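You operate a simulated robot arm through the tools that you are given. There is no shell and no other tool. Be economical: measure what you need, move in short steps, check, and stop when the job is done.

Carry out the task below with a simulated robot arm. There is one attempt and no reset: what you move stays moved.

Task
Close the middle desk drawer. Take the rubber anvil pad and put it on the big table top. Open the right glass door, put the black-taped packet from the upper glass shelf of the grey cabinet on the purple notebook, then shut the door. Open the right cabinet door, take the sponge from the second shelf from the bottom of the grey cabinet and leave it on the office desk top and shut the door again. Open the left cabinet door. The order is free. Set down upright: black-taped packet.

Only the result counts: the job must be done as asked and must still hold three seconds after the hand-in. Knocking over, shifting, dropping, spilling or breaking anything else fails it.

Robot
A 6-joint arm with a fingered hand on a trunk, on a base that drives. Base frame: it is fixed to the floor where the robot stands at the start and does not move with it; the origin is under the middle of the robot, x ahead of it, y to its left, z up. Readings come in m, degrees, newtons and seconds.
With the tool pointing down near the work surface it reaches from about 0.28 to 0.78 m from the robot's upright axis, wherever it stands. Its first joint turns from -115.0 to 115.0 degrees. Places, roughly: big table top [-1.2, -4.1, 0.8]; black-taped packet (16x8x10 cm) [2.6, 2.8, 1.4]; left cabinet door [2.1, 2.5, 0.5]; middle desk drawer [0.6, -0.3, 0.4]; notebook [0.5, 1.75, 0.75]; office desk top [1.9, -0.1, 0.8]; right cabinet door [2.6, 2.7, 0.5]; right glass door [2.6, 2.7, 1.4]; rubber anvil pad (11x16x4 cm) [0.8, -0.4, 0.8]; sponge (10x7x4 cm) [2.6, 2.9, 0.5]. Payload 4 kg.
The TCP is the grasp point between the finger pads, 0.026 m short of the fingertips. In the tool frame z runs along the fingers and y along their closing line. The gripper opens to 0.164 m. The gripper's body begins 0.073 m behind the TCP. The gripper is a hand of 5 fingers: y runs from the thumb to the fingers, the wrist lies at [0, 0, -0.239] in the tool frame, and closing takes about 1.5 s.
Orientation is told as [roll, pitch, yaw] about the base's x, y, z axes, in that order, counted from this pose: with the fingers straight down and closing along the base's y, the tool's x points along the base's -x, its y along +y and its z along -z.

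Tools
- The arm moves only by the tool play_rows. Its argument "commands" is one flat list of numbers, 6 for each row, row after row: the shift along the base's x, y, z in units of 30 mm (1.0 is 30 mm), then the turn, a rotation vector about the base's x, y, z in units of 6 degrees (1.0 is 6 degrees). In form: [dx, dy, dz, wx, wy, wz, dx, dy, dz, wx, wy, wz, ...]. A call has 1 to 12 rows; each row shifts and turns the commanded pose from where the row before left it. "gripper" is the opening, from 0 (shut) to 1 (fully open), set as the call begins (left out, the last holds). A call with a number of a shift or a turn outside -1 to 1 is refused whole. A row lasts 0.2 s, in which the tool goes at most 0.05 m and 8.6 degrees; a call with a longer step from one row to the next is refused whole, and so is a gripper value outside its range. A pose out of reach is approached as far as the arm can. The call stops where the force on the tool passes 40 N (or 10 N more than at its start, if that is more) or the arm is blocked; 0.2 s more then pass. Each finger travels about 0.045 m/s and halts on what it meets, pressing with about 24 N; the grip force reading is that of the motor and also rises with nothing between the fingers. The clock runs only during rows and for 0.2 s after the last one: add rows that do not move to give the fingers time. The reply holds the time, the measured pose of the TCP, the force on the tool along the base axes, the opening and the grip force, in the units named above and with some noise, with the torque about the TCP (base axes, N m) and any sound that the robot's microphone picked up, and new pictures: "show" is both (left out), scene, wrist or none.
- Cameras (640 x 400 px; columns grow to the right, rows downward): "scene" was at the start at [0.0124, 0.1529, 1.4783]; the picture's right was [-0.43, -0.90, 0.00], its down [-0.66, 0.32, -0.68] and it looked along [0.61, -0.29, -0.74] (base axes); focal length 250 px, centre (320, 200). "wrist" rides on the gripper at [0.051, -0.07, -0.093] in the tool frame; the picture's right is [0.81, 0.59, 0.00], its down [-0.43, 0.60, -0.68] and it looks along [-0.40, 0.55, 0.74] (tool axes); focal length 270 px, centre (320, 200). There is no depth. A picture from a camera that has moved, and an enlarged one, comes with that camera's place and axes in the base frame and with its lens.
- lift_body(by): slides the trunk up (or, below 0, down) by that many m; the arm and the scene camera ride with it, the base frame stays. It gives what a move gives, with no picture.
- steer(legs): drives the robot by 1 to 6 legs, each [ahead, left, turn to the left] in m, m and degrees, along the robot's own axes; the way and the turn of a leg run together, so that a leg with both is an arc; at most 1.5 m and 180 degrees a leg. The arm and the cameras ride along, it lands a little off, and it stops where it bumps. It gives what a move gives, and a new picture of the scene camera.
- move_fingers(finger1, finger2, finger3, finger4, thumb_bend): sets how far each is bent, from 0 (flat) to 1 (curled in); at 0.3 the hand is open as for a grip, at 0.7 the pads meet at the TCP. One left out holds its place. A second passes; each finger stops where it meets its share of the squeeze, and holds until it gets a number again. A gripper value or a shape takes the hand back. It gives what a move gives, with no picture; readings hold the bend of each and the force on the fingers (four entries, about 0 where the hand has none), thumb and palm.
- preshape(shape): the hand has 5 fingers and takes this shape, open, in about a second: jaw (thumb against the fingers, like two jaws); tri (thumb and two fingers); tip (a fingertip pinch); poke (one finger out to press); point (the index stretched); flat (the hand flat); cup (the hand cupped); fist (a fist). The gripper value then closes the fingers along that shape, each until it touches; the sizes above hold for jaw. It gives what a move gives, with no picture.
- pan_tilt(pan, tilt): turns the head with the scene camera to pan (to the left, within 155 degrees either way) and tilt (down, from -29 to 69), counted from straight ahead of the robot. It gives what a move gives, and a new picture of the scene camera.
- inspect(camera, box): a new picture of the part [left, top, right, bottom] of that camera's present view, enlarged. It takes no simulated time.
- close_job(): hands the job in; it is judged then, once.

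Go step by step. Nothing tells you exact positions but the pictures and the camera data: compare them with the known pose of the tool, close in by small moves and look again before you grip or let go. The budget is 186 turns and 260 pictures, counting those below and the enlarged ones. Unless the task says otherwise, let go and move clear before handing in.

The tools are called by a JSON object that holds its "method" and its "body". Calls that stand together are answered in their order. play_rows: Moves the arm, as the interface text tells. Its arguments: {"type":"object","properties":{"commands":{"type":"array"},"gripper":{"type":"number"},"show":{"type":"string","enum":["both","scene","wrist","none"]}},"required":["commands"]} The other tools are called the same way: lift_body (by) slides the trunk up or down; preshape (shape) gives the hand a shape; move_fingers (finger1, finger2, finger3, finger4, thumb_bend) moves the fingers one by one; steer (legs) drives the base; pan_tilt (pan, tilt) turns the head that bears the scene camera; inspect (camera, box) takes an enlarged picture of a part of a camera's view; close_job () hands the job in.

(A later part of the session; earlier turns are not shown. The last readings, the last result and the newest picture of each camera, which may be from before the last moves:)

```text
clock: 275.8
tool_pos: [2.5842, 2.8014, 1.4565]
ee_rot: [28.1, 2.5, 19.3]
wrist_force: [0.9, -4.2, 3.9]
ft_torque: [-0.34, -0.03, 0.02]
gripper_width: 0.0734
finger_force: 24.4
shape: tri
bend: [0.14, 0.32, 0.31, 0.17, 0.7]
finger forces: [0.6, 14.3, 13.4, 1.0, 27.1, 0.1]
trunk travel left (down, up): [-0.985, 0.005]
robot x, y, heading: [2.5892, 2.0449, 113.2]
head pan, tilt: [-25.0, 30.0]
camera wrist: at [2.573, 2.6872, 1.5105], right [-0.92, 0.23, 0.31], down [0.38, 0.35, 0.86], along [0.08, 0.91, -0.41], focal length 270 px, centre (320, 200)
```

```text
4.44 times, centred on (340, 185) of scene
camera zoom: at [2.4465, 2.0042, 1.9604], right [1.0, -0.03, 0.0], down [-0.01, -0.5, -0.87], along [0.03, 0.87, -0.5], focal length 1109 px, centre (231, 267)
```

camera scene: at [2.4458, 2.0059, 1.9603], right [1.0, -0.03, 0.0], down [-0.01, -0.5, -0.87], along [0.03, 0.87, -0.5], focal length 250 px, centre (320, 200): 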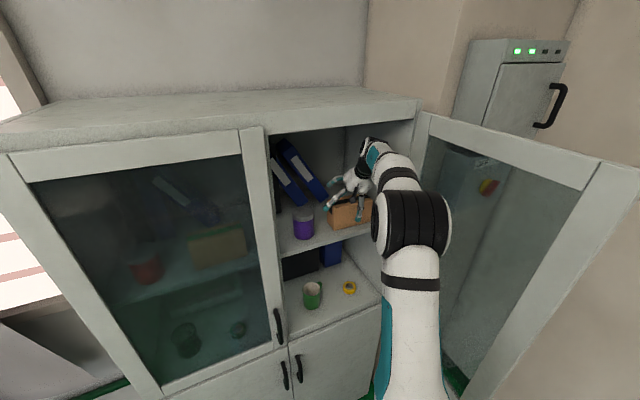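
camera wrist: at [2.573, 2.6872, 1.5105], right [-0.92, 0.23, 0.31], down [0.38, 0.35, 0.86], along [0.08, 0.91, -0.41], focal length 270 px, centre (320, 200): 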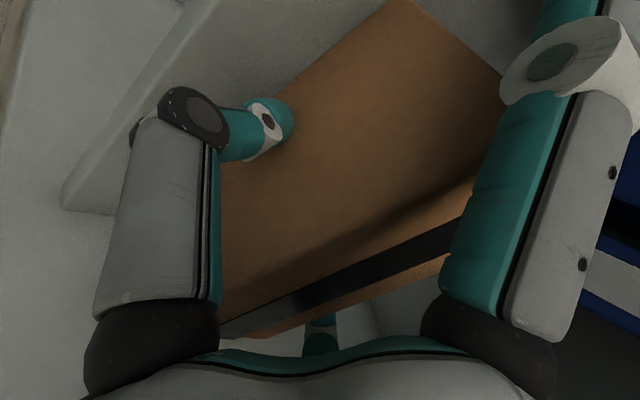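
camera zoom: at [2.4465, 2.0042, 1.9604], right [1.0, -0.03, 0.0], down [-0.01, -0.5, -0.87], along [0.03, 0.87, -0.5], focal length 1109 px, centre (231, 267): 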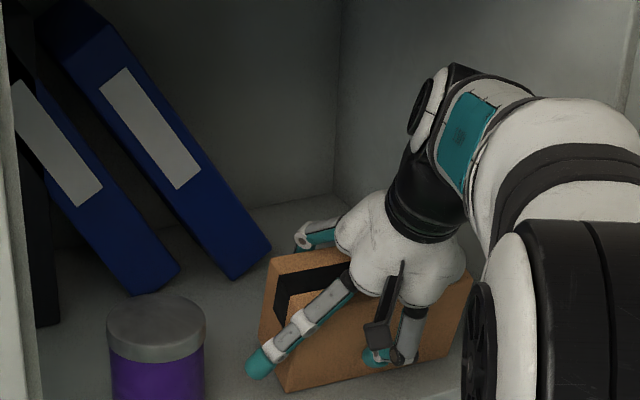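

Firm grip now (14+13 against 27 N). Lift again.

{"method": "play_rows", "body": {"commands": [0, 0, 0.4, 0, 0, 0, 0, 0, 0.4, 0, 0, 0, 0, 0, 0.4, 0, 0, 0], "show": "wrist"}}

{"method": "inspect", "body": {"camera": "scene", "box": [280, 140, 400, 230]}}

```text
clock: 276.6
tool_pos: [2.5842, 2.8026, 1.4905]
ee_rot: [28.1, 2.6, 19.2]
wrist_force: [-0.7, -0.4, -3.4]
ft_torque: [-0.06, -0.02, 0.0]
gripper_width: 0.0726
finger_force: 24.0
shape: tri
bend: [0.14, 0.32, 0.31, 0.16, 0.7]
finger forces: [0.6, 14.1, 11.9, 1.1, 24.4, 0.1]
trunk travel left (down, up): [-0.985, 0.005]
robot x, y, heading: [2.5875, 2.0422, 113.2]
head pan, tilt: [-25.0, 30.0]
camera wrist: at [2.5727, 2.6886, 1.5449], right [-0.92, 0.23, 0.31], down [0.38, 0.35, 0.86], along [0.08, 0.91, -0.41], focal length 270 px, centre (320, 200)
```

wrist: 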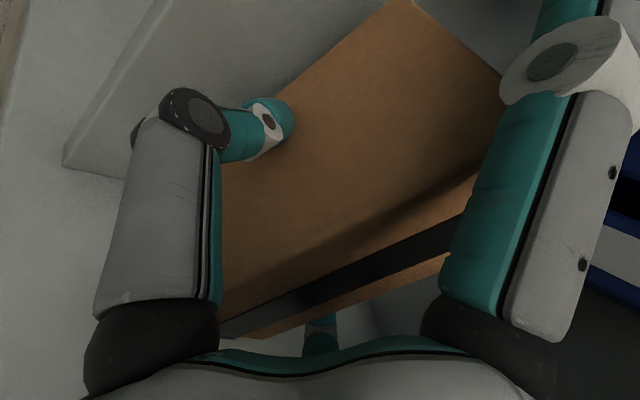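

```text
4.44 times, centred on (340, 185) of scene
camera zoom: at [2.4461, 2.006, 1.9603], right [1.0, -0.03, 0.0], down [-0.01, -0.5, -0.87], along [0.03, 0.87, -0.5], focal length 1109 px, centre (231, 267)
```

zoom: 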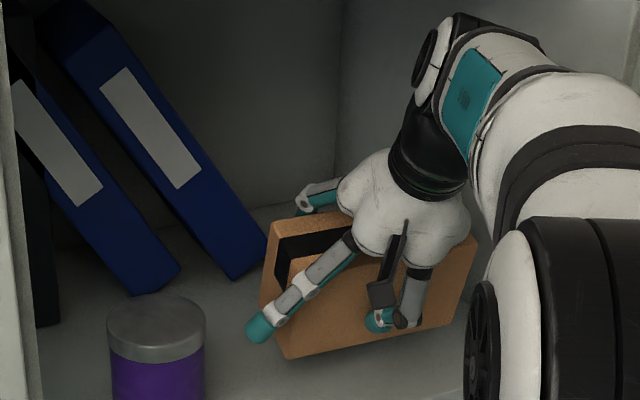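

Lifted and rigid in the hand. I back the base straight out.

{"method": "steer", "body": {"legs": [[-0.4, 0, 0]]}}

{"method": "pan_tilt", "body": {"pan": -10, "tilt": 25}}

{"method": "inspect", "body": {"camera": "scene", "box": [280, 150, 440, 270]}}

```text
clock: 279.1
tool_pos: [2.7467, 2.4348, 1.4914]
ee_rot: [28.0, 2.4, 18.9]
wrist_force: [-0.1, -0.3, -2.5]
ft_torque: [0.0, 0.0, 0.0]
gripper_width: 0.0723
finger_force: 24.0
shape: tri
bend: [0.14, 0.32, 0.31, 0.16, 0.7]
finger forces: [0.7, 14.1, 11.9, 1.0, 24.5, 0.1]
trunk travel left (down, up): [-0.985, 0.005]
robot x, y, heading: [2.7448, 1.6735, 112.9]
head pan, tilt: [-25.0, 30.0]
camera scene: at [2.6036, 1.638, 1.9604], right [1.0, -0.04, 0.0], down [-0.02, -0.5, -0.87], along [0.03, 0.87, -0.5], focal length 250 px, centre (320, 200)
```

scene: 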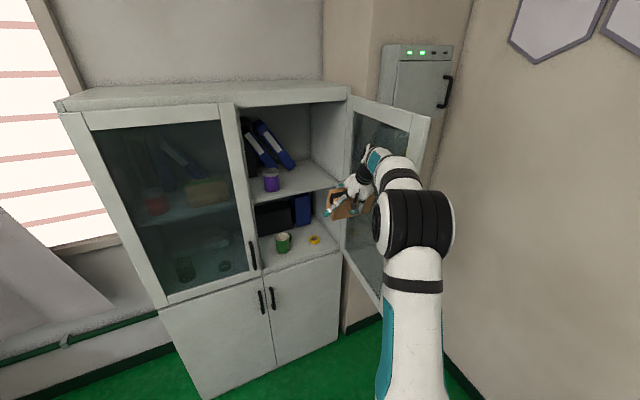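

```text
clock: 279.9
tool_pos: [2.7466, 2.4348, 1.4916]
ee_rot: [28.0, 2.6, 18.9]
wrist_force: [0.1, 0.6, -2.8]
ft_torque: [-0.02, 0.01, -0.03]
gripper_width: 0.0723
finger_force: 23.8
shape: tri
bend: [0.14, 0.32, 0.31, 0.16, 0.7]
finger forces: [0.6, 14.1, 11.9, 1.1, 24.5, 0.0]
trunk travel left (down, up): [-0.985, 0.005]
robot x, y, heading: [2.749, 1.6718, 113.0]
head pan, tilt: [-10.0, 25.0]
camera scene: at [2.5794, 1.6385, 1.9683], right [0.97, 0.22, 0.0], down [0.09, -0.41, -0.91], along [-0.2, 0.88, -0.42], focal length 250 px, centre (320, 200)
```

scene: 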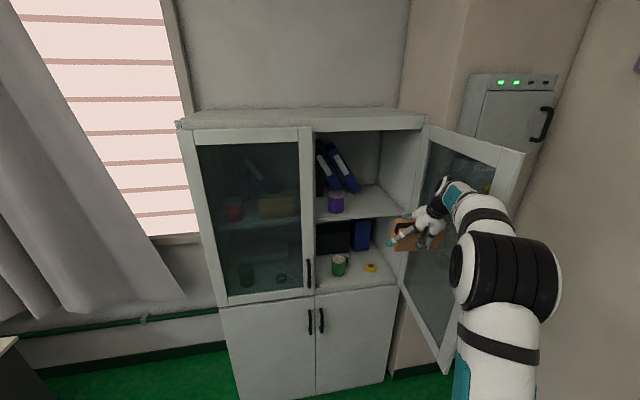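

```text
3.33 times, centred on (360, 210) of scene
camera zoom: at [2.5794, 1.6385, 1.9683], right [0.97, 0.22, 0.0], down [0.09, -0.41, -0.91], along [-0.2, 0.88, -0.42], focal length 832 px, centre (187, 167)
```

zoom: 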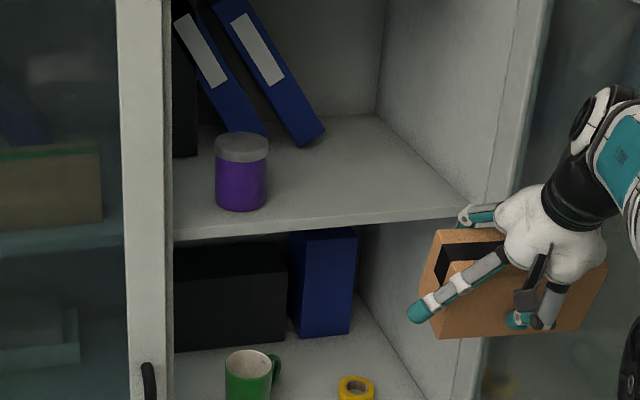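

Everything else on the shelf is undisturbed. Now to the notebook: I sidestep left away from the door, turn, then back along the lane to the notebook desk.

{"method": "steer", "body": {"legs": [[0, 0.8, 0], [0, 0, -90]]}}

{"method": "pan_tilt", "body": {"pan": 150, "tilt": 35}}

```text
clock: 288.0
tool_pos: [2.7747, 1.3567, 1.4923]
ee_rot: [28.0, 2.5, -71.6]
wrist_force: [0.0, 0.1, -2.4]
ft_torque: [0.01, 0.03, -0.01]
gripper_width: 0.072
finger_force: 23.7
shape: tri
bend: [0.15, 0.33, 0.31, 0.16, 0.7]
finger forces: [0.4, 13.7, 11.2, 0.7, 23.9, 0.1]
trunk travel left (down, up): [-0.985, 0.005]
robot x, y, heading: [2.0174, 1.3659, 22.4]
head pan, tilt: [-10.0, 25.0]
camera scene: at [1.979, 1.5356, 1.9683], right [0.21, -0.98, 0.0], down [-0.41, -0.09, -0.91], along [0.89, 0.19, -0.42], focal length 250 px, centre (320, 200)
```

scene: 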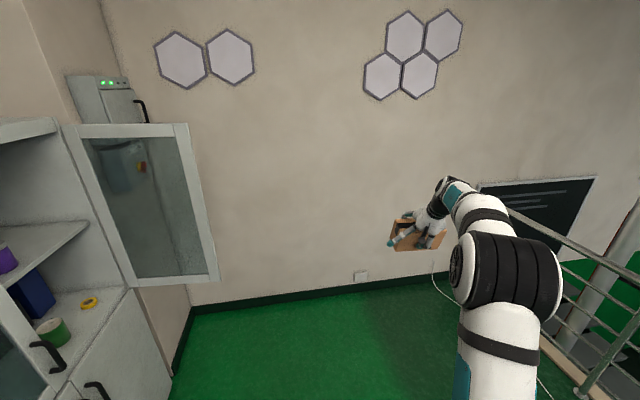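

```text
clock: 290.5
tool_pos: [2.7745, 1.3567, 1.4917]
ee_rot: [28.0, 2.4, -71.6]
wrist_force: [0.7, -0.1, -3.3]
ft_torque: [-0.01, 0.0, -0.04]
gripper_width: 0.072
finger_force: 23.4
shape: tri
bend: [0.15, 0.33, 0.31, 0.16, 0.7]
finger forces: [0.5, 13.7, 11.3, 0.7, 23.9, 0.0]
trunk travel left (down, up): [-0.985, 0.005]
robot x, y, heading: [2.0135, 1.3686, 22.2]
head pan, tilt: [150.0, 35.0]
camera scene: at [1.8017, 1.5281, 1.9526], right [0.14, 0.99, 0.0], down [0.57, -0.08, -0.82], along [-0.81, 0.11, -0.57], focal length 250 px, centre (320, 200)
```

scene: 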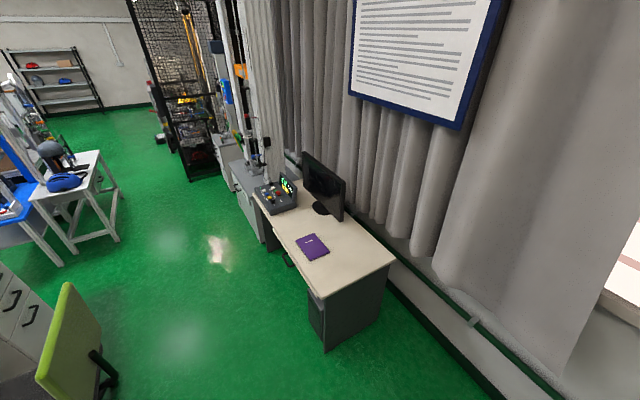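

The notebook centre is at (0.62, 1.64) on the desk, about 21×16 cm. I back along the lane and turn to face it.

{"method": "steer", "body": {"legs": [[-1.46, 0.09, 0], [0, 0, 90.5]]}}

{"method": "pan_tilt", "body": {"pan": -20, "tilt": 45}}

```text
clock: 301.6
tool_pos: [0.616, 1.6402, 1.4901]
ee_rot: [28.0, 2.5, 20.0]
wrist_force: [0.1, 0.0, -3.0]
ft_torque: [-0.06, 0.03, 0.01]
gripper_width: 0.0713
finger_force: 23.7
shape: tri
bend: [0.16, 0.33, 0.32, 0.16, 0.7]
finger forces: [0.5, 13.4, 10.6, 0.4, 23.5, 0.0]
trunk travel left (down, up): [-0.985, 0.005]
robot x, y, heading: [0.6339, 0.8786, 114.1]
head pan, tilt: [150.0, 35.0]
camera scene: at [0.4759, 0.6633, 1.9526], right [-0.99, 0.1, 0.0], down [0.06, 0.57, -0.82], along [-0.09, -0.81, -0.57], focal length 250 px, centre (320, 200)
```

scene: 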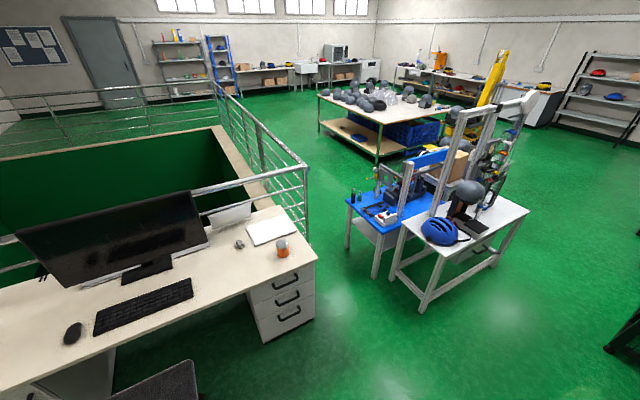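

```text
clock: 304.2
tool_pos: [0.6153, 1.6405, 1.4904]
ee_rot: [28.0, 2.5, 19.9]
wrist_force: [0.1, 0.3, -3.6]
ft_torque: [-0.05, -0.02, 0.0]
gripper_width: 0.0714
finger_force: 24.1
shape: tri
bend: [0.16, 0.33, 0.32, 0.16, 0.7]
finger forces: [0.6, 13.4, 10.6, 0.4, 23.5, 0.1]
trunk travel left (down, up): [-0.985, 0.005]
robot x, y, heading: [0.6275, 0.8778, 114.1]
head pan, tilt: [-20.0, 45.0]
camera scene: at [0.4795, 0.832, 1.9377], right [1.0, 0.07, 0.0], down [0.05, -0.71, -0.71], along [-0.05, 0.71, -0.71], focal length 250 px, centre (320, 200)
```

scene: 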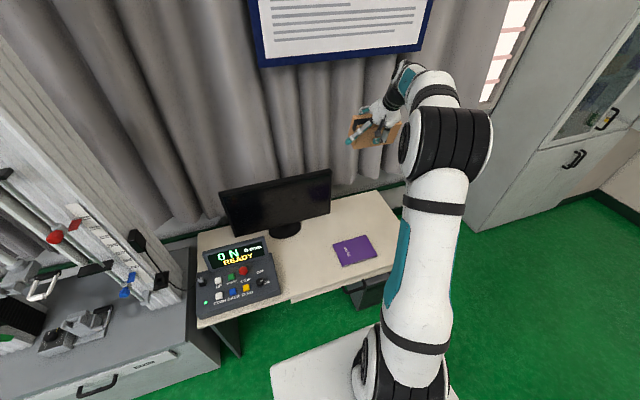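

The TCP is directly above the notebook. I check how level the packet is in the hand.

{"method": "inspect", "body": {"camera": "scene", "box": [330, 80, 430, 155]}}

{"method": "inspect", "body": {"camera": "scene", "box": [310, 210, 430, 290]}}

```text
5.33 times, centred on (380, 118) of scene
camera zoom: at [0.4795, 0.832, 1.9377], right [1.0, 0.07, 0.0], down [0.05, -0.71, -0.71], along [-0.05, 0.71, -0.71], focal length 1331 px, centre (0, 640)
```

zoom: 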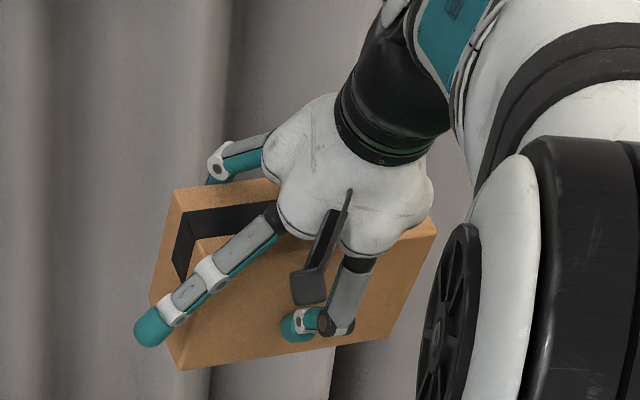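

```text
5.00 times, centred on (370, 250) of scene
camera zoom: at [0.4795, 0.832, 1.9377], right [1.0, 0.07, 0.0], down [0.05, -0.71, -0.71], along [-0.05, 0.71, -0.71], focal length 1248 px, centre (70, -50)
```

zoom: 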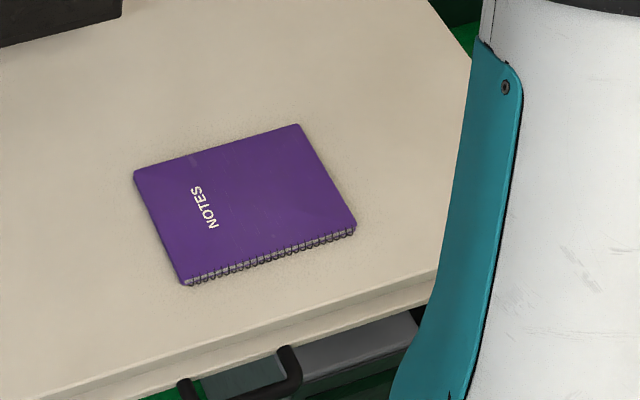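

The packet is level to about a degree. I shift it 1.5 cm toward the robot to centre it on the notebook, and lower the trunk.

{"method": "play_rows", "body": {"commands": [0.2, -0.46, 0, 0, 0, 0], "show": "none"}}

{"method": "lift_body", "body": {"by": -0.4}}

{"method": "lift_body", "body": {"by": -0.17}}

{"method": "pan_tilt", "body": {"pan": -20, "tilt": 35}}

{"method": "inspect", "body": {"camera": "scene", "box": [310, 150, 450, 260]}}

```text
clock: 304.6
tool_pos: [0.6217, 1.6248, 1.4928]
ee_rot: [28.1, 2.6, 20.0]
wrist_force: [0.2, -0.2, -2.1]
ft_torque: [-0.02, -0.03, 0.01]
gripper_width: 0.0717
finger_force: 24.0
shape: tri
bend: [0.16, 0.33, 0.32, 0.16, 0.7]
finger forces: [0.5, 13.4, 10.5, 0.4, 23.7, 0.0]
trunk travel left (down, up): [-0.985, 0.005]
robot x, y, heading: [0.629, 0.8773, 113.9]
head pan, tilt: [-20.0, 45.0]
```

```text
clock: 308.4
tool_pos: [0.621, 1.6257, 1.0908]
ee_rot: [28.0, 2.4, 20.1]
wrist_force: [-0.3, 0.2, -3.0]
ft_torque: [-0.04, -0.02, -0.01]
gripper_width: 0.0714
finger_force: 23.9
shape: tri
bend: [0.16, 0.33, 0.32, 0.16, 0.7]
finger forces: [0.5, 13.3, 10.6, 0.5, 23.5, 0.0]
trunk travel left (down, up): [-0.585, 0.405]
robot x, y, heading: [0.629, 0.8831, 114.0]
head pan, tilt: [-20.0, 45.0]
```

```text
clock: 310.3
tool_pos: [0.6208, 1.6253, 0.921]
ee_rot: [27.9, 2.6, 19.9]
wrist_force: [-0.3, 0.1, -2.6]
ft_torque: [-0.02, 0.03, -0.01]
gripper_width: 0.0713
finger_force: 23.9
shape: tri
bend: [0.16, 0.33, 0.32, 0.16, 0.7]
finger forces: [0.5, 13.4, 10.6, 0.5, 23.4, 0.1]
trunk travel left (down, up): [-0.415, 0.575]
robot x, y, heading: [0.6283, 0.8777, 114.2]
head pan, tilt: [-20.0, 45.0]
```

```text
clock: 311.1
tool_pos: [0.6208, 1.6262, 0.9212]
ee_rot: [28.0, 2.5, 20.0]
wrist_force: [-0.2, -0.6, -3.4]
ft_torque: [-0.05, -0.04, 0.01]
gripper_width: 0.0715
finger_force: 23.7
shape: tri
bend: [0.16, 0.33, 0.32, 0.16, 0.7]
finger forces: [0.5, 13.3, 10.6, 0.5, 23.4, 0.0]
trunk travel left (down, up): [-0.415, 0.575]
robot x, y, heading: [0.6291, 0.882, 113.9]
head pan, tilt: [-20.0, 35.0]
camera scene: at [0.4791, 0.8385, 1.3825], right [1.0, 0.07, 0.0], down [0.04, -0.57, -0.82], along [-0.06, 0.82, -0.57], focal length 250 px, centre (320, 200)
```

scene: 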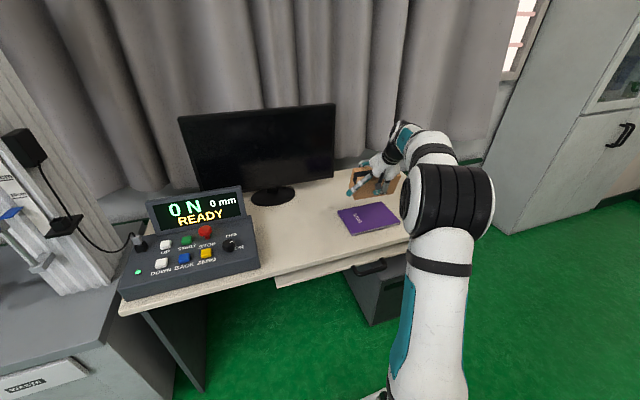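

```text
3.64 times, centred on (380, 205) of scene
camera zoom: at [0.4791, 0.8385, 1.3825], right [1.0, 0.07, 0.0], down [0.04, -0.57, -0.82], along [-0.06, 0.82, -0.57], focal length 907 px, centre (102, 182)
```

zoom: 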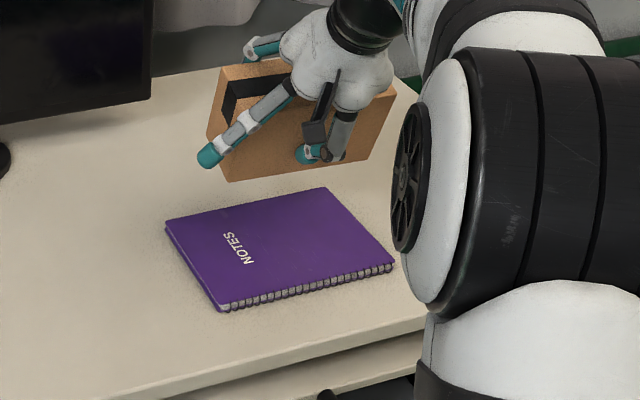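

The packet centre is ~3 cm behind the notebook centre; I shift it back and go down most of the way.

{"method": "play_rows", "body": {"commands": [0.2, -1, 0, 0, 0, 0, 0, 0, -0.8, 0, 0, 0, 0, 0, -0.8, 0, 0, 0, 0, 0, -0.8, 0, 0, 0], "show": "none"}}

{"method": "inspect", "body": {"camera": "scene", "box": [310, 150, 450, 260]}}

```text
clock: 312.1
tool_pos: [0.6274, 1.5958, 0.8486]
ee_rot: [28.0, 2.5, 20.1]
wrist_force: [0.3, 0.2, -3.1]
ft_torque: [-0.05, 0.02, 0.03]
gripper_width: 0.0712
finger_force: 24.3
shape: tri
bend: [0.16, 0.33, 0.32, 0.16, 0.7]
finger forces: [0.5, 13.5, 10.7, 0.5, 23.7, 0.0]
trunk travel left (down, up): [-0.415, 0.575]
robot x, y, heading: [0.6321, 0.8805, 113.8]
head pan, tilt: [-20.0, 35.0]
```

```text
3.64 times, centred on (380, 205) of scene
camera zoom: at [0.4791, 0.8384, 1.3826], right [1.0, 0.07, 0.0], down [0.04, -0.57, -0.82], along [-0.06, 0.82, -0.57], focal length 907 px, centre (102, 182)
```

zoom: 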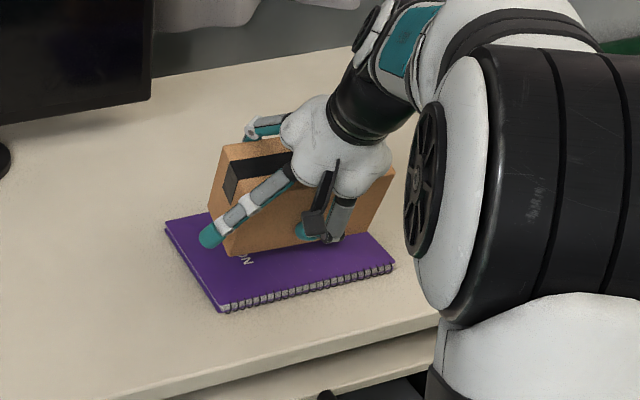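

Nicely over the notebook. Small steps down until contact.

{"method": "play_rows", "body": {"commands": [0, 0, -0.2, 0, 0, 0, 0, 0, -0.2, 0, 0, 0, 0, 0, -0.2, 0, 0, 0], "show": "none"}}

{"method": "play_rows", "body": {"commands": [0, 0, -0.12, 0, 0, 0, 0, 0, -0.12, 0, 0, 0], "show": "none"}}

{"method": "inspect", "body": {"camera": "scene", "box": [310, 150, 450, 260]}}

```text
clock: 312.9
tool_pos: [0.628, 1.5961, 0.8307]
ee_rot: [28.0, 2.7, 20.0]
wrist_force: [-0.2, 0.2, -3.2]
ft_torque: [-0.06, -0.02, -0.02]
gripper_width: 0.0714
finger_force: 24.0
shape: tri
bend: [0.16, 0.33, 0.32, 0.16, 0.7]
finger forces: [0.6, 13.5, 10.7, 0.5, 23.6, 0.0]
trunk travel left (down, up): [-0.415, 0.575]
robot x, y, heading: [0.6299, 0.8782, 114.2]
head pan, tilt: [-20.0, 35.0]
```

```text
clock: 313.4
tool_pos: [0.628, 1.5968, 0.8242]
ee_rot: [28.0, 2.5, 20.0]
wrist_force: [0.1, 0.3, -2.8]
ft_torque: [-0.05, 0.01, 0.03]
gripper_width: 0.0711
finger_force: 24.3
shape: tri
bend: [0.16, 0.33, 0.32, 0.16, 0.7]
finger forces: [0.6, 13.5, 10.7, 0.4, 23.6, 0.1]
trunk travel left (down, up): [-0.415, 0.575]
robot x, y, heading: [0.6308, 0.8764, 114.0]
head pan, tilt: [-20.0, 35.0]
```

```text
3.64 times, centred on (380, 205) of scene
camera zoom: at [0.4791, 0.8385, 1.3826], right [1.0, 0.07, 0.0], down [0.04, -0.57, -0.82], along [-0.06, 0.82, -0.57], focal length 907 px, centre (102, 182)
```

zoom: 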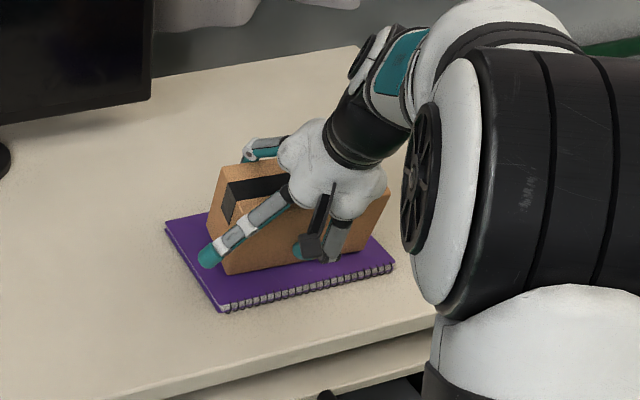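

{"method": "play_rows", "body": {"commands": [0, 0, -0.1, 0, 0, 0, 0, 0, -0.1, 0, 0, 0], "show": "none"}}

{"method": "play_rows", "body": {"commands": [0, 0, -0.1, 0, 0, 0, 0, 0, -0.1, 0, 0, 0], "show": "none"}}

{"method": "inspect", "body": {"camera": "scene", "box": [310, 150, 450, 260]}}

```text
clock: 314.1
tool_pos: [0.6275, 1.5957, 0.8202]
ee_rot: [28.3, 2.4, 20.0]
wrist_force: [0.6, -1.7, 8.2]
ft_torque: [-0.19, 0.01, 0.03]
gripper_width: 0.0712
finger_force: 23.5
shape: tri
bend: [0.18, 0.33, 0.32, 0.18, 0.7]
finger forces: [0.4, 15.0, 12.9, 0.4, 25.4, 0.0]
trunk travel left (down, up): [-0.415, 0.575]
robot x, y, heading: [0.6284, 0.8794, 114.3]
head pan, tilt: [-20.0, 35.0]
```

```text
clock: 314.6
tool_pos: [0.6273, 1.5954, 0.8171]
ee_rot: [28.4, 2.3, 20.0]
wrist_force: [1.8, -5.5, 31.7]
ft_torque: [-0.51, -0.06, 0.09]
gripper_width: 0.0729
finger_force: 24.2
shape: tri
bend: [0.25, 0.32, 0.31, 0.25, 0.7]
finger forces: [0.4, 20.0, 19.2, 0.4, 31.5, 0.1]
trunk travel left (down, up): [-0.415, 0.575]
robot x, y, heading: [0.6273, 0.8779, 114.0]
head pan, tilt: [-20.0, 35.0]
```

```text
3.64 times, centred on (380, 205) of scene
camera zoom: at [0.4792, 0.8347, 1.3829], right [1.0, 0.07, 0.0], down [0.04, -0.57, -0.82], along [-0.06, 0.82, -0.57], focal length 907 px, centre (102, 182)
```

zoom: 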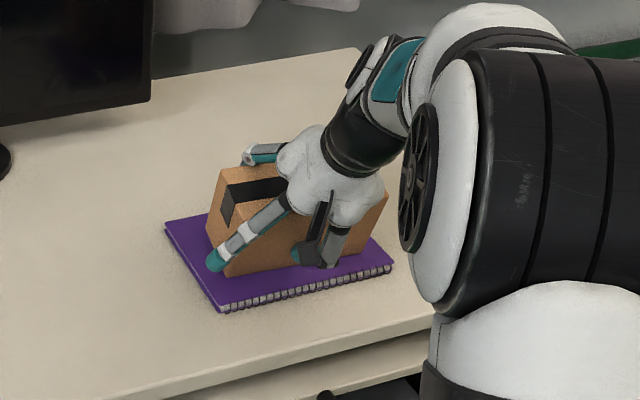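

Contact made. I relieve the pressure, open, and rise straight up.

{"method": "play_rows", "body": {"commands": [0, 0, 0.13, 0, 0, 0], "show": "none"}}

{"method": "play_rows", "body": {"commands": [0, 0, 0, 0, 0, 0, 0, 0, 0, 0, 0, 0, 0, 0, 0, 0, 0, 0, 0, 0, 0, 0, 0, 0, 0, 0, 0, 0, 0, 0], "gripper": 1, "show": "wrist"}}

{"method": "inspect", "body": {"camera": "scene", "box": [310, 150, 450, 260]}}

```text
clock: 315.1
tool_pos: [0.6268, 1.5953, 0.8182]
ee_rot: [28.1, 2.6, 20.1]
wrist_force: [2.8, 0.0, 23.9]
ft_torque: [-0.23, -0.12, 0.09]
gripper_width: 0.0724
finger_force: 23.9
shape: tri
bend: [0.25, 0.32, 0.3, 0.26, 0.7]
finger forces: [0.6, 18.8, 18.3, 0.4, 28.0, 0.0]
trunk travel left (down, up): [-0.415, 0.575]
robot x, y, heading: [0.6314, 0.8788, 113.8]
head pan, tilt: [-20.0, 35.0]
```

```text
clock: 316.2
tool_pos: [0.6262, 1.5959, 0.8146]
ee_rot: [27.8, 2.6, 20.0]
wrist_force: [-2.7, 2.2, 6.6]
ft_torque: [0.11, -0.23, 0.09]
gripper_width: 0.1638
finger_force: 0.0
shape: tri
bend: [0.14, 0.29, 0.28, 0.14, 0.3]
finger forces: [0.1, 1.4, 5.1, 0.0, 0.0, 0.0]
trunk travel left (down, up): [-0.415, 0.575]
robot x, y, heading: [0.6317, 0.8801, 114.0]
head pan, tilt: [-20.0, 35.0]
camera wrist: at [0.6167, 1.4813, 0.8692], right [-0.93, 0.22, 0.31], down [0.37, 0.36, 0.86], along [0.07, 0.91, -0.41], focal length 270 px, centre (320, 200)
```

wrist: 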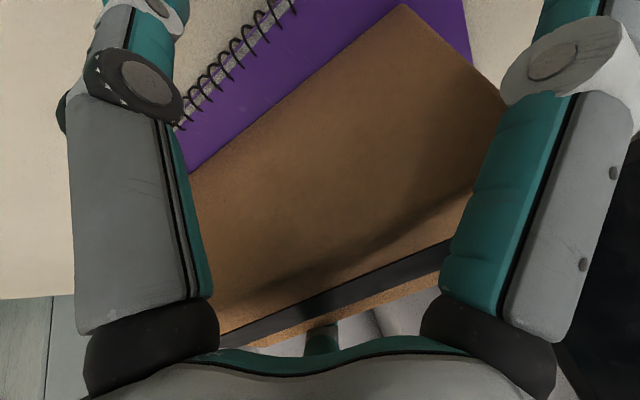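

```text
3.64 times, centred on (380, 205) of scene
camera zoom: at [0.4788, 0.8377, 1.3824], right [1.0, 0.07, 0.0], down [0.04, -0.57, -0.82], along [-0.06, 0.82, -0.57], focal length 907 px, centre (102, 182)
```

zoom: 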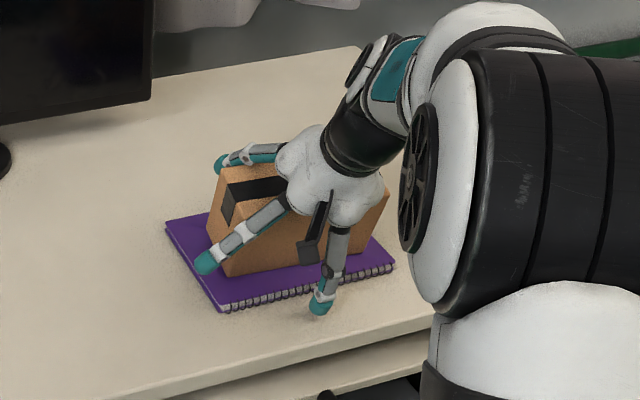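

The packet stands on the notebook. Fingers 2–3 still touch its back lightly, so I ease the hand 1.5 cm away to the back before rising.

{"method": "play_rows", "body": {"commands": [-0.1, 0.23, 0, 0, 0, 0, -0.1, 0.23, 0, 0, 0, 0], "show": "none"}}

{"method": "play_rows", "body": {"commands": [0, 0, 0.4, 0, 0, 0, 0, 0, 0.6, 0, 0, 0, 0, 0, 0.8, 0, 0, 0, 0, 0, 1, 0, 0, 0, 0, 0, 1, 0, 0, 0], "show": "wrist"}}

{"method": "inspect", "body": {"camera": "scene", "box": [310, 150, 450, 260]}}

```text
clock: 316.9
tool_pos: [0.6203, 1.6098, 0.8152]
ee_rot: [27.8, 2.6, 20.0]
wrist_force: [-0.1, 0.7, -0.5]
ft_torque: [-0.03, -0.05, 0.06]
gripper_width: 0.1639
finger_force: 0.1
shape: tri
bend: [0.14, 0.3, 0.3, 0.14, 0.3]
finger forces: [0.0, 0.0, 0.7, 0.1, 0.1, 0.0]
trunk travel left (down, up): [-0.415, 0.575]
robot x, y, heading: [0.6286, 0.8769, 113.8]
head pan, tilt: [-20.0, 35.0]
```

```text
clock: 318.1
tool_pos: [0.6222, 1.6074, 0.9294]
ee_rot: [28.0, 2.5, 20.0]
wrist_force: [-0.4, -0.8, -1.2]
ft_torque: [-0.01, 0.0, -0.01]
gripper_width: 0.1641
finger_force: 0.1
shape: tri
bend: [0.14, 0.3, 0.3, 0.14, 0.3]
finger forces: [0.0, 0.0, 0.1, 0.0, 0.0, 0.0]
trunk travel left (down, up): [-0.415, 0.575]
robot x, y, heading: [0.6287, 0.8781, 114.0]
head pan, tilt: [-20.0, 35.0]
camera wrist: at [0.6123, 1.4927, 0.9828], right [-0.93, 0.22, 0.31], down [0.37, 0.36, 0.86], along [0.07, 0.91, -0.41], focal length 270 px, centre (320, 200)
```

wrist: 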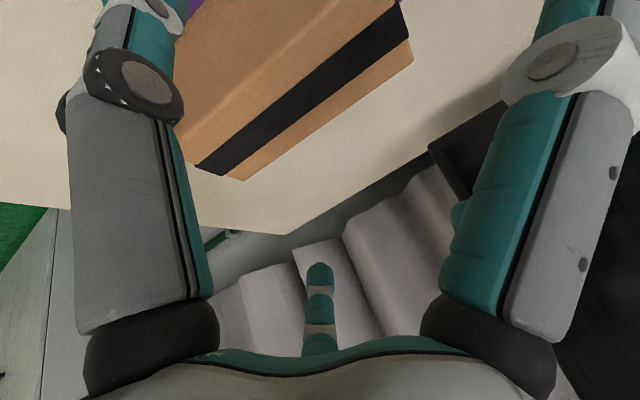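

```text
3.64 times, centred on (380, 205) of scene
camera zoom: at [0.4791, 0.8381, 1.3825], right [1.0, 0.07, 0.0], down [0.04, -0.57, -0.82], along [-0.06, 0.82, -0.57], focal length 907 px, centre (102, 182)
```

zoom: 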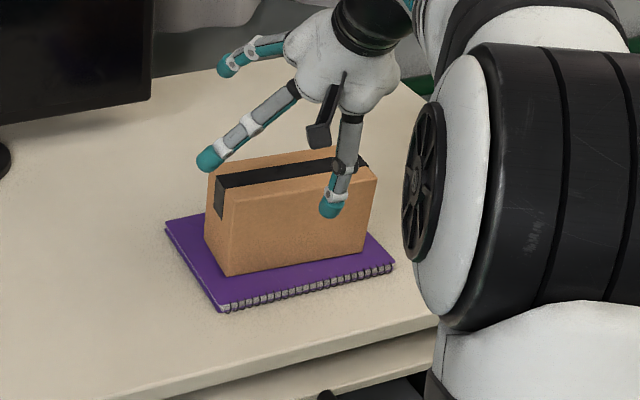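

The packet stands upright on the notebook. Next: shut the glass door. I raise the trunk, close the fingers and drive back toward the cabinet.

{"method": "lift_body", "body": {"by": 0.4}}

{"method": "preshape", "body": {"shape": "jaw"}}

{"method": "play_rows", "body": {"commands": [0, 0, 0, 0, 0, 0, 0, 0, 0, 0, 0, 0], "gripper": 0, "show": "none"}}

{"method": "steer", "body": {"legs": [[0, 0, -90], [1.45, -0.1, 0], [0.15, -0.22, 0], [0, 0, 90]]}}

```text
clock: 321.9
tool_pos: [0.6217, 1.6071, 1.328]
ee_rot: [28.0, 2.5, 20.0]
wrist_force: [1.1, -0.1, 0.3]
ft_torque: [0.0, 0.01, 0.01]
gripper_width: 0.1639
finger_force: 0.0
shape: tri
bend: [0.14, 0.3, 0.3, 0.14, 0.3]
finger forces: [0.0, 0.0, 0.0, 0.0, 0.1, 0.0]
trunk travel left (down, up): [-0.815, 0.175]
robot x, y, heading: [0.6308, 0.8768, 114.0]
head pan, tilt: [-20.0, 35.0]
```

```text
clock: 322.8
tool_pos: [0.6211, 1.608, 1.3284]
ee_rot: [28.1, 2.5, 19.9]
wrist_force: [0.1, 0.4, 0.4]
ft_torque: [0.01, 0.01, -0.02]
gripper_width: 0.164
finger_force: 0.1
shape: jaw
bend: [0.3, 0.3, 0.3, 0.3, 0.3]
finger forces: [0.0, 0.1, 0.0, 0.0, 0.0, 0.1]
trunk travel left (down, up): [-0.815, 0.175]
robot x, y, heading: [0.6294, 0.8776, 114.0]
head pan, tilt: [-20.0, 35.0]
```

```text
clock: 323.4
tool_pos: [0.6211, 1.6083, 1.3284]
ee_rot: [28.0, 2.5, 19.9]
wrist_force: [0.7, -0.6, 0.2]
ft_torque: [0.0, 0.02, 0.0]
gripper_width: 0.1121
finger_force: 0.1
shape: jaw
bend: [0.3, 0.3, 0.3, 0.3, 0.7]
finger forces: [0.1, 0.0, 0.0, 0.0, 0.0, 0.1]
trunk travel left (down, up): [-0.815, 0.175]
robot x, y, heading: [0.6282, 0.8782, 114.1]
head pan, tilt: [-20.0, 35.0]
```

```text
clock: 339.9
tool_pos: [2.2103, 1.9608, 1.3294]
ee_rot: [28.0, 2.5, 21.1]
wrist_force: [-0.4, 0.3, 0.7]
ft_torque: [0.02, -0.03, 0.02]
gripper_width: 0.0002
finger_force: 23.3
shape: jaw
bend: [0.7, 0.7, 0.7, 0.7, 0.7]
finger forces: [0.0, 0.0, 0.0, 0.0, 0.0, 0.0]
trunk travel left (down, up): [-0.815, 0.175]
robot x, y, heading: [2.2342, 1.2311, 115.1]
head pan, tilt: [-20.0, 35.0]
camera scene: at [2.0815, 1.1877, 1.7825], right [1.0, 0.09, 0.0], down [0.05, -0.57, -0.82], along [-0.07, 0.82, -0.57], focal length 250 px, centre (320, 200)
```

scene: 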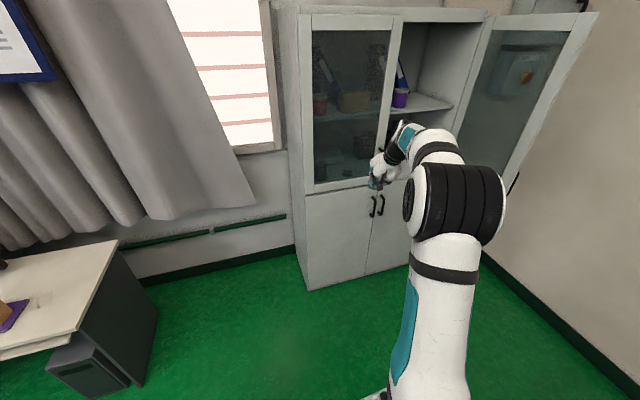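

The glass door has swung to about 119° (tip near L 3.86, H -1.08). I go to its right side to push it shut: sidestep right first.

{"method": "steer", "body": {"legs": [[-0.1, 0, -2], [0, -1.2, 0]]}}

{"method": "pan_tilt", "body": {"pan": -20, "tilt": 30}}

```text
clock: 346.7
tool_pos: [3.3731, 2.3393, 1.3292]
ee_rot: [28.0, 2.6, 19.2]
wrist_force: [-0.7, 0.1, -0.5]
ft_torque: [-0.03, 0.01, 0.02]
gripper_width: 0.0
finger_force: 23.5
shape: jaw
bend: [0.7, 0.7, 0.7, 0.7, 0.7]
finger forces: [0.0, 0.0, 0.1, 0.0, 0.0, 0.0]
trunk travel left (down, up): [-0.815, 0.175]
robot x, y, heading: [3.3683, 1.6133, 113.3]
head pan, tilt: [-20.0, 35.0]
camera scene: at [3.2189, 1.5716, 1.7826], right [1.0, 0.06, 0.0], down [0.03, -0.57, -0.82], along [-0.05, 0.82, -0.57], focal length 250 px, centre (320, 200)
```

scene: 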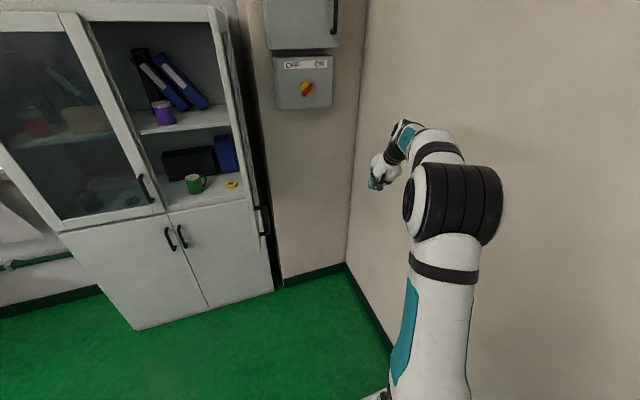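

```text
clock: 347.3
tool_pos: [3.3718, 2.3379, 1.3294]
ee_rot: [28.0, 2.5, 19.1]
wrist_force: [0.1, 0.2, 0.3]
ft_torque: [0.01, 0.04, 0.0]
gripper_width: 0.0
finger_force: 23.8
shape: jaw
bend: [0.7, 0.7, 0.7, 0.7, 0.7]
finger forces: [0.1, 0.0, 0.0, 0.1, 0.0, 0.1]
trunk travel left (down, up): [-0.815, 0.175]
robot x, y, heading: [3.3679, 1.6071, 113.3]
head pan, tilt: [-20.0, 30.0]
camera scene: at [3.2183, 1.5738, 1.7903], right [1.0, 0.06, 0.0], down [0.03, -0.5, -0.87], along [-0.05, 0.86, -0.5], focal length 250 px, centre (320, 200)
```

scene: 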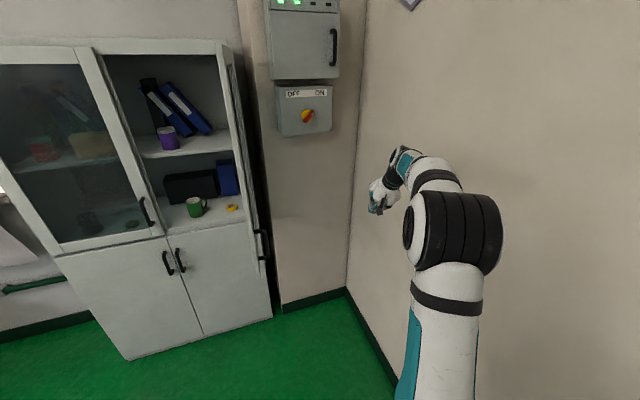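

Now I see the door edge-on: it stands at about 90° (tip near L 3.60, H -1.0). My hand is to its right. I move forward, then push it leftward with the base.

{"method": "steer", "body": {"legs": [[0.3, 0, 0], [0, 0.45, 0]]}}

```text
clock: 351.6
tool_pos: [2.8448, 2.4369, 1.3296]
ee_rot: [28.0, 2.5, 19.5]
wrist_force: [-0.5, -0.1, -0.9]
ft_torque: [0.01, -0.02, 0.0]
gripper_width: 0.0
finger_force: 23.5
shape: jaw
bend: [0.7, 0.7, 0.7, 0.7, 0.7]
finger forces: [0.0, 0.0, 0.1, 0.1, 0.1, 0.0]
trunk travel left (down, up): [-0.815, 0.175]
robot x, y, heading: [2.847, 1.7061, 113.5]
head pan, tilt: [-20.0, 30.0]
camera scene: at [2.6948, 1.6703, 1.7903], right [1.0, 0.06, 0.0], down [0.03, -0.5, -0.87], along [-0.05, 0.86, -0.5], focal length 250 px, centre (320, 200)
```

scene: 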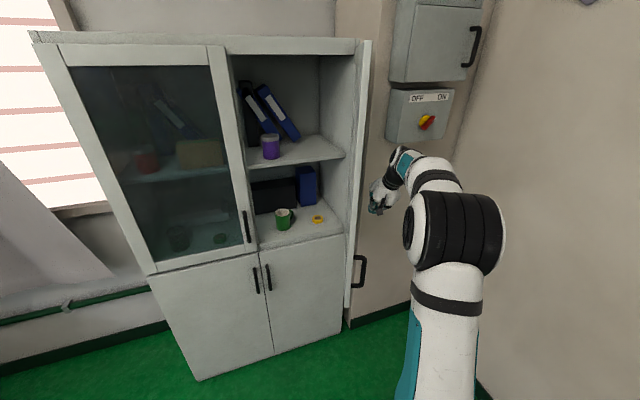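

The door is following (now ~65°). I continue left and forward.

{"method": "steer", "body": {"legs": [[0.0, 0.2, 0]]}}

```text
clock: 353.2
tool_pos: [2.6635, 2.3571, 1.3294]
ee_rot: [28.0, 2.5, 19.4]
wrist_force: [-0.8, 0.0, -0.5]
ft_torque: [-0.03, -0.07, 0.0]
gripper_width: 0.0001
finger_force: 23.6
shape: jaw
bend: [0.7, 0.7, 0.7, 0.7, 0.7]
finger forces: [0.0, 0.0, 0.0, 0.0, 0.0, 0.0]
trunk travel left (down, up): [-0.815, 0.175]
robot x, y, heading: [2.6676, 1.6336, 113.7]
head pan, tilt: [-20.0, 30.0]
camera scene: at [2.5125, 1.5914, 1.7902], right [1.0, 0.06, 0.0], down [0.03, -0.5, -0.87], along [-0.05, 0.86, -0.5], focal length 250 px, centre (320, 200)
```

scene: 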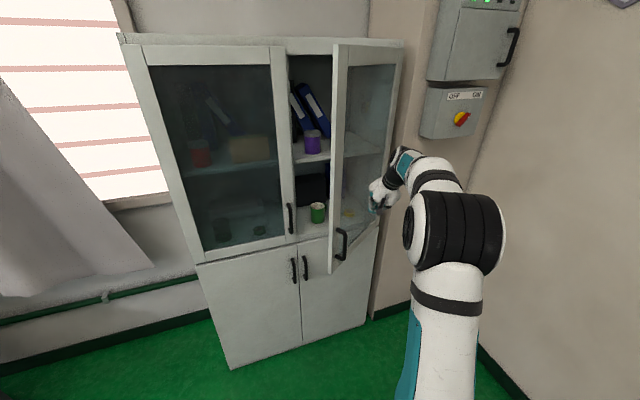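

Now about 40°. I push straight toward the cabinet: base 0.15 m, then the arm.

{"method": "steer", "body": {"legs": [[0.15, 0.03, 0]]}}

{"method": "play_rows", "body": {"commands": [-0.39, 0.92, 0, 0, 0, 0, -0.39, 0.92, 0, 0, 0, 0, -0.39, 0.92, 0, 0, 0, 0, -0.39, 0.92, 0, 0, 0, 0, -0.39, 0.92, 0, 0, 0, 0, -0.39, 0.92, 0, 0, 0, 0, -0.39, 0.92, 0, 0, 0, 0], "show": "scene"}}

```text
clock: 354.6
tool_pos: [2.5752, 2.4821, 1.3278]
ee_rot: [27.9, 2.5, 19.6]
wrist_force: [-0.8, 0.6, 0.2]
ft_torque: [-0.03, 0.01, 0.03]
gripper_width: 0.0
finger_force: 24.3
shape: jaw
bend: [0.7, 0.7, 0.7, 0.7, 0.7]
finger forces: [0.1, 0.0, 0.0, 0.0, 0.1, 0.0]
trunk travel left (down, up): [-0.815, 0.175]
robot x, y, heading: [2.582, 1.7497, 113.5]
head pan, tilt: [-20.0, 30.0]
camera scene: at [2.4266, 1.7163, 1.7903], right [1.0, 0.06, 0.0], down [0.03, -0.5, -0.87], along [-0.05, 0.86, -0.5], focal length 250 px, centre (320, 200)
```

scene: 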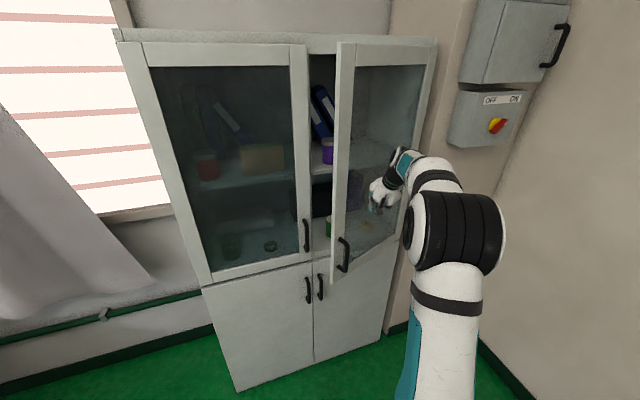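

```text
clock: 356.2
tool_pos: [2.5372, 2.6224, 1.3041]
ee_rot: [29.3, 4.2, 20.5]
wrist_force: [-0.1, -0.1, 0.7]
ft_torque: [-0.01, -0.02, -0.03]
gripper_width: 0.0003
finger_force: 23.7
shape: jaw
bend: [0.7, 0.7, 0.7, 0.7, 0.7]
finger forces: [0.0, 0.1, 0.0, 0.0, 0.0, 0.0]
out of reach, approached as far as the arm can: row 3, 4, 5, 6, 7
trunk travel left (down, up): [-0.815, 0.175]
robot x, y, heading: [2.577, 1.7564, 113.8]
head pan, tilt: [-20.0, 30.0]
camera scene: at [2.4277, 1.7148, 1.7904], right [1.0, 0.06, 0.0], down [0.03, -0.5, -0.87], along [-0.05, 0.86, -0.5], focal length 250 px, centre (320, 200)
```

scene: 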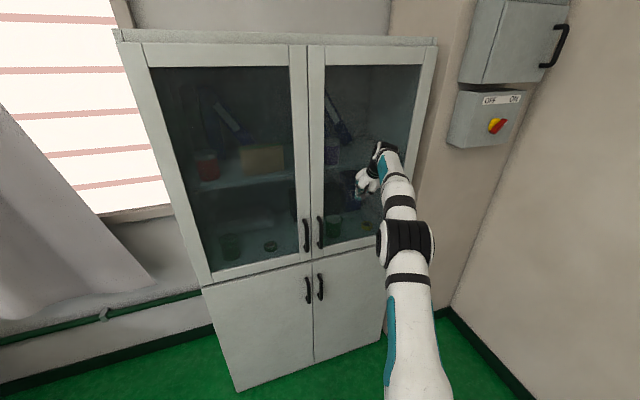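

Almost or fully shut; I zoom to check the door's alignment.

{"method": "inspect", "body": {"camera": "scene", "box": [270, 30, 450, 270]}}

```text
1.67 times, centred on (360, 150) of scene
camera zoom: at [2.4277, 1.7148, 1.7904], right [1.0, 0.06, 0.0], down [0.03, -0.5, -0.87], along [-0.05, 0.86, -0.5], focal length 416 px, centre (253, 283)
```

zoom: 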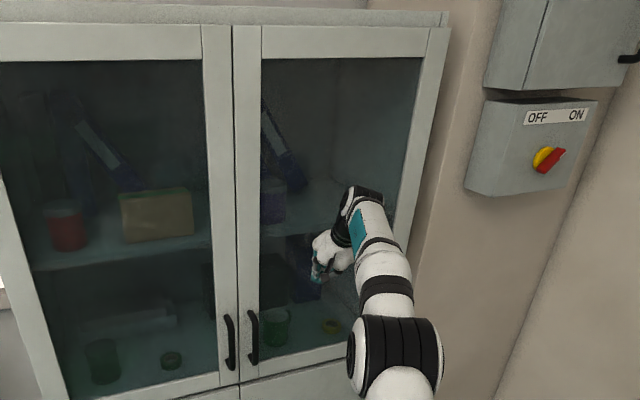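

Seemingly flush. For certainty I nudge the door on its frame above the handle.

{"method": "play_rows", "body": {"commands": [0.3, -0.74, 0, 0, 0, 0, -0.9, -0.38, 0, 0, 0, 0, -0.9, -0.38, 0, 0, 0, 0, -0.9, -0.38, 0, 0, 0, 0, -0.9, -0.38, 0, 0, 0, 0, -0.9, -0.38, 0, 0, 0, 0], "show": "none"}}

{"method": "steer", "body": {"legs": [[0.05, 0, 0]]}}

{"method": "play_rows", "body": {"commands": [-0.2, 0.46, 0, 0, 0, 0, -0.2, 0.46, 0, 0, 0, 0, -0.2, 0.46, 0, 0, 0, 0], "show": "scene"}}

```text
clock: 357.6
tool_pos: [2.4559, 2.5162, 1.2755]
ee_rot: [29.2, 4.2, 20.6]
wrist_force: [-0.4, 0.2, 0.1]
ft_torque: [-0.02, -0.03, -0.05]
gripper_width: 0.0
finger_force: 23.8
shape: jaw
bend: [0.7, 0.7, 0.7, 0.7, 0.7]
finger forces: [0.0, 0.0, 0.0, 0.0, 0.0, 0.0]
out of reach, approached as far as the arm can: row 1, 2, 3, 4, 5, 6
trunk travel left (down, up): [-0.815, 0.175]
robot x, y, heading: [2.5805, 1.7521, 113.4]
head pan, tilt: [-20.0, 30.0]
```

```text
clock: 358.6
tool_pos: [2.4359, 2.5658, 1.2734]
ee_rot: [28.9, 4.2, 20.5]
wrist_force: [0.2, 0.9, -0.3]
ft_torque: [-0.07, -0.02, 0.02]
gripper_width: 0.0
finger_force: 24.2
shape: jaw
bend: [0.7, 0.7, 0.7, 0.7, 0.7]
finger forces: [0.0, 0.1, 0.0, 0.0, 0.0, 0.0]
trunk travel left (down, up): [-0.815, 0.175]
robot x, y, heading: [2.559, 1.7982, 113.4]
head pan, tilt: [-20.0, 30.0]
camera scene: at [2.4065, 1.7632, 1.7903], right [1.0, 0.06, 0.0], down [0.03, -0.5, -0.87], along [-0.05, 0.86, -0.5], focal length 250 px, centre (320, 200)
```

scene: 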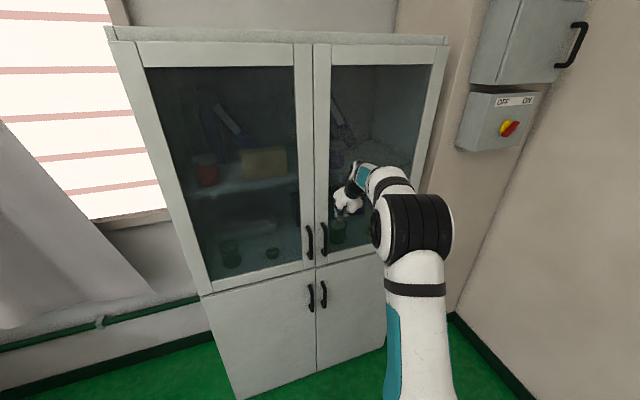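

```text
clock: 359.4
tool_pos: [2.4246, 2.6, 1.2707]
ee_rot: [29.5, 4.9, 20.9]
wrist_force: [1.3, -3.2, -2.0]
ft_torque: [-0.09, -0.03, -0.02]
gripper_width: 0.0002
finger_force: 23.9
shape: jaw
bend: [0.7, 0.7, 0.7, 0.7, 0.7]
finger forces: [0.1, 0.1, 0.0, 0.0, 0.0, 0.0]
out of reach, approached as far as the arm can: row 2, 3
trunk travel left (down, up): [-0.815, 0.175]
robot x, y, heading: [2.5589, 1.7995, 113.3]
head pan, tilt: [-20.0, 30.0]
camera scene: at [2.4081, 1.7595, 1.7904], right [1.0, 0.06, 0.0], down [0.03, -0.5, -0.87], along [-0.05, 0.86, -0.5], focal length 250 px, centre (320, 200)
```

scene: 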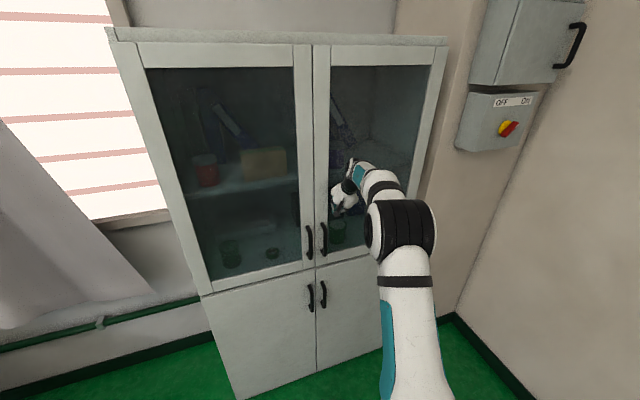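

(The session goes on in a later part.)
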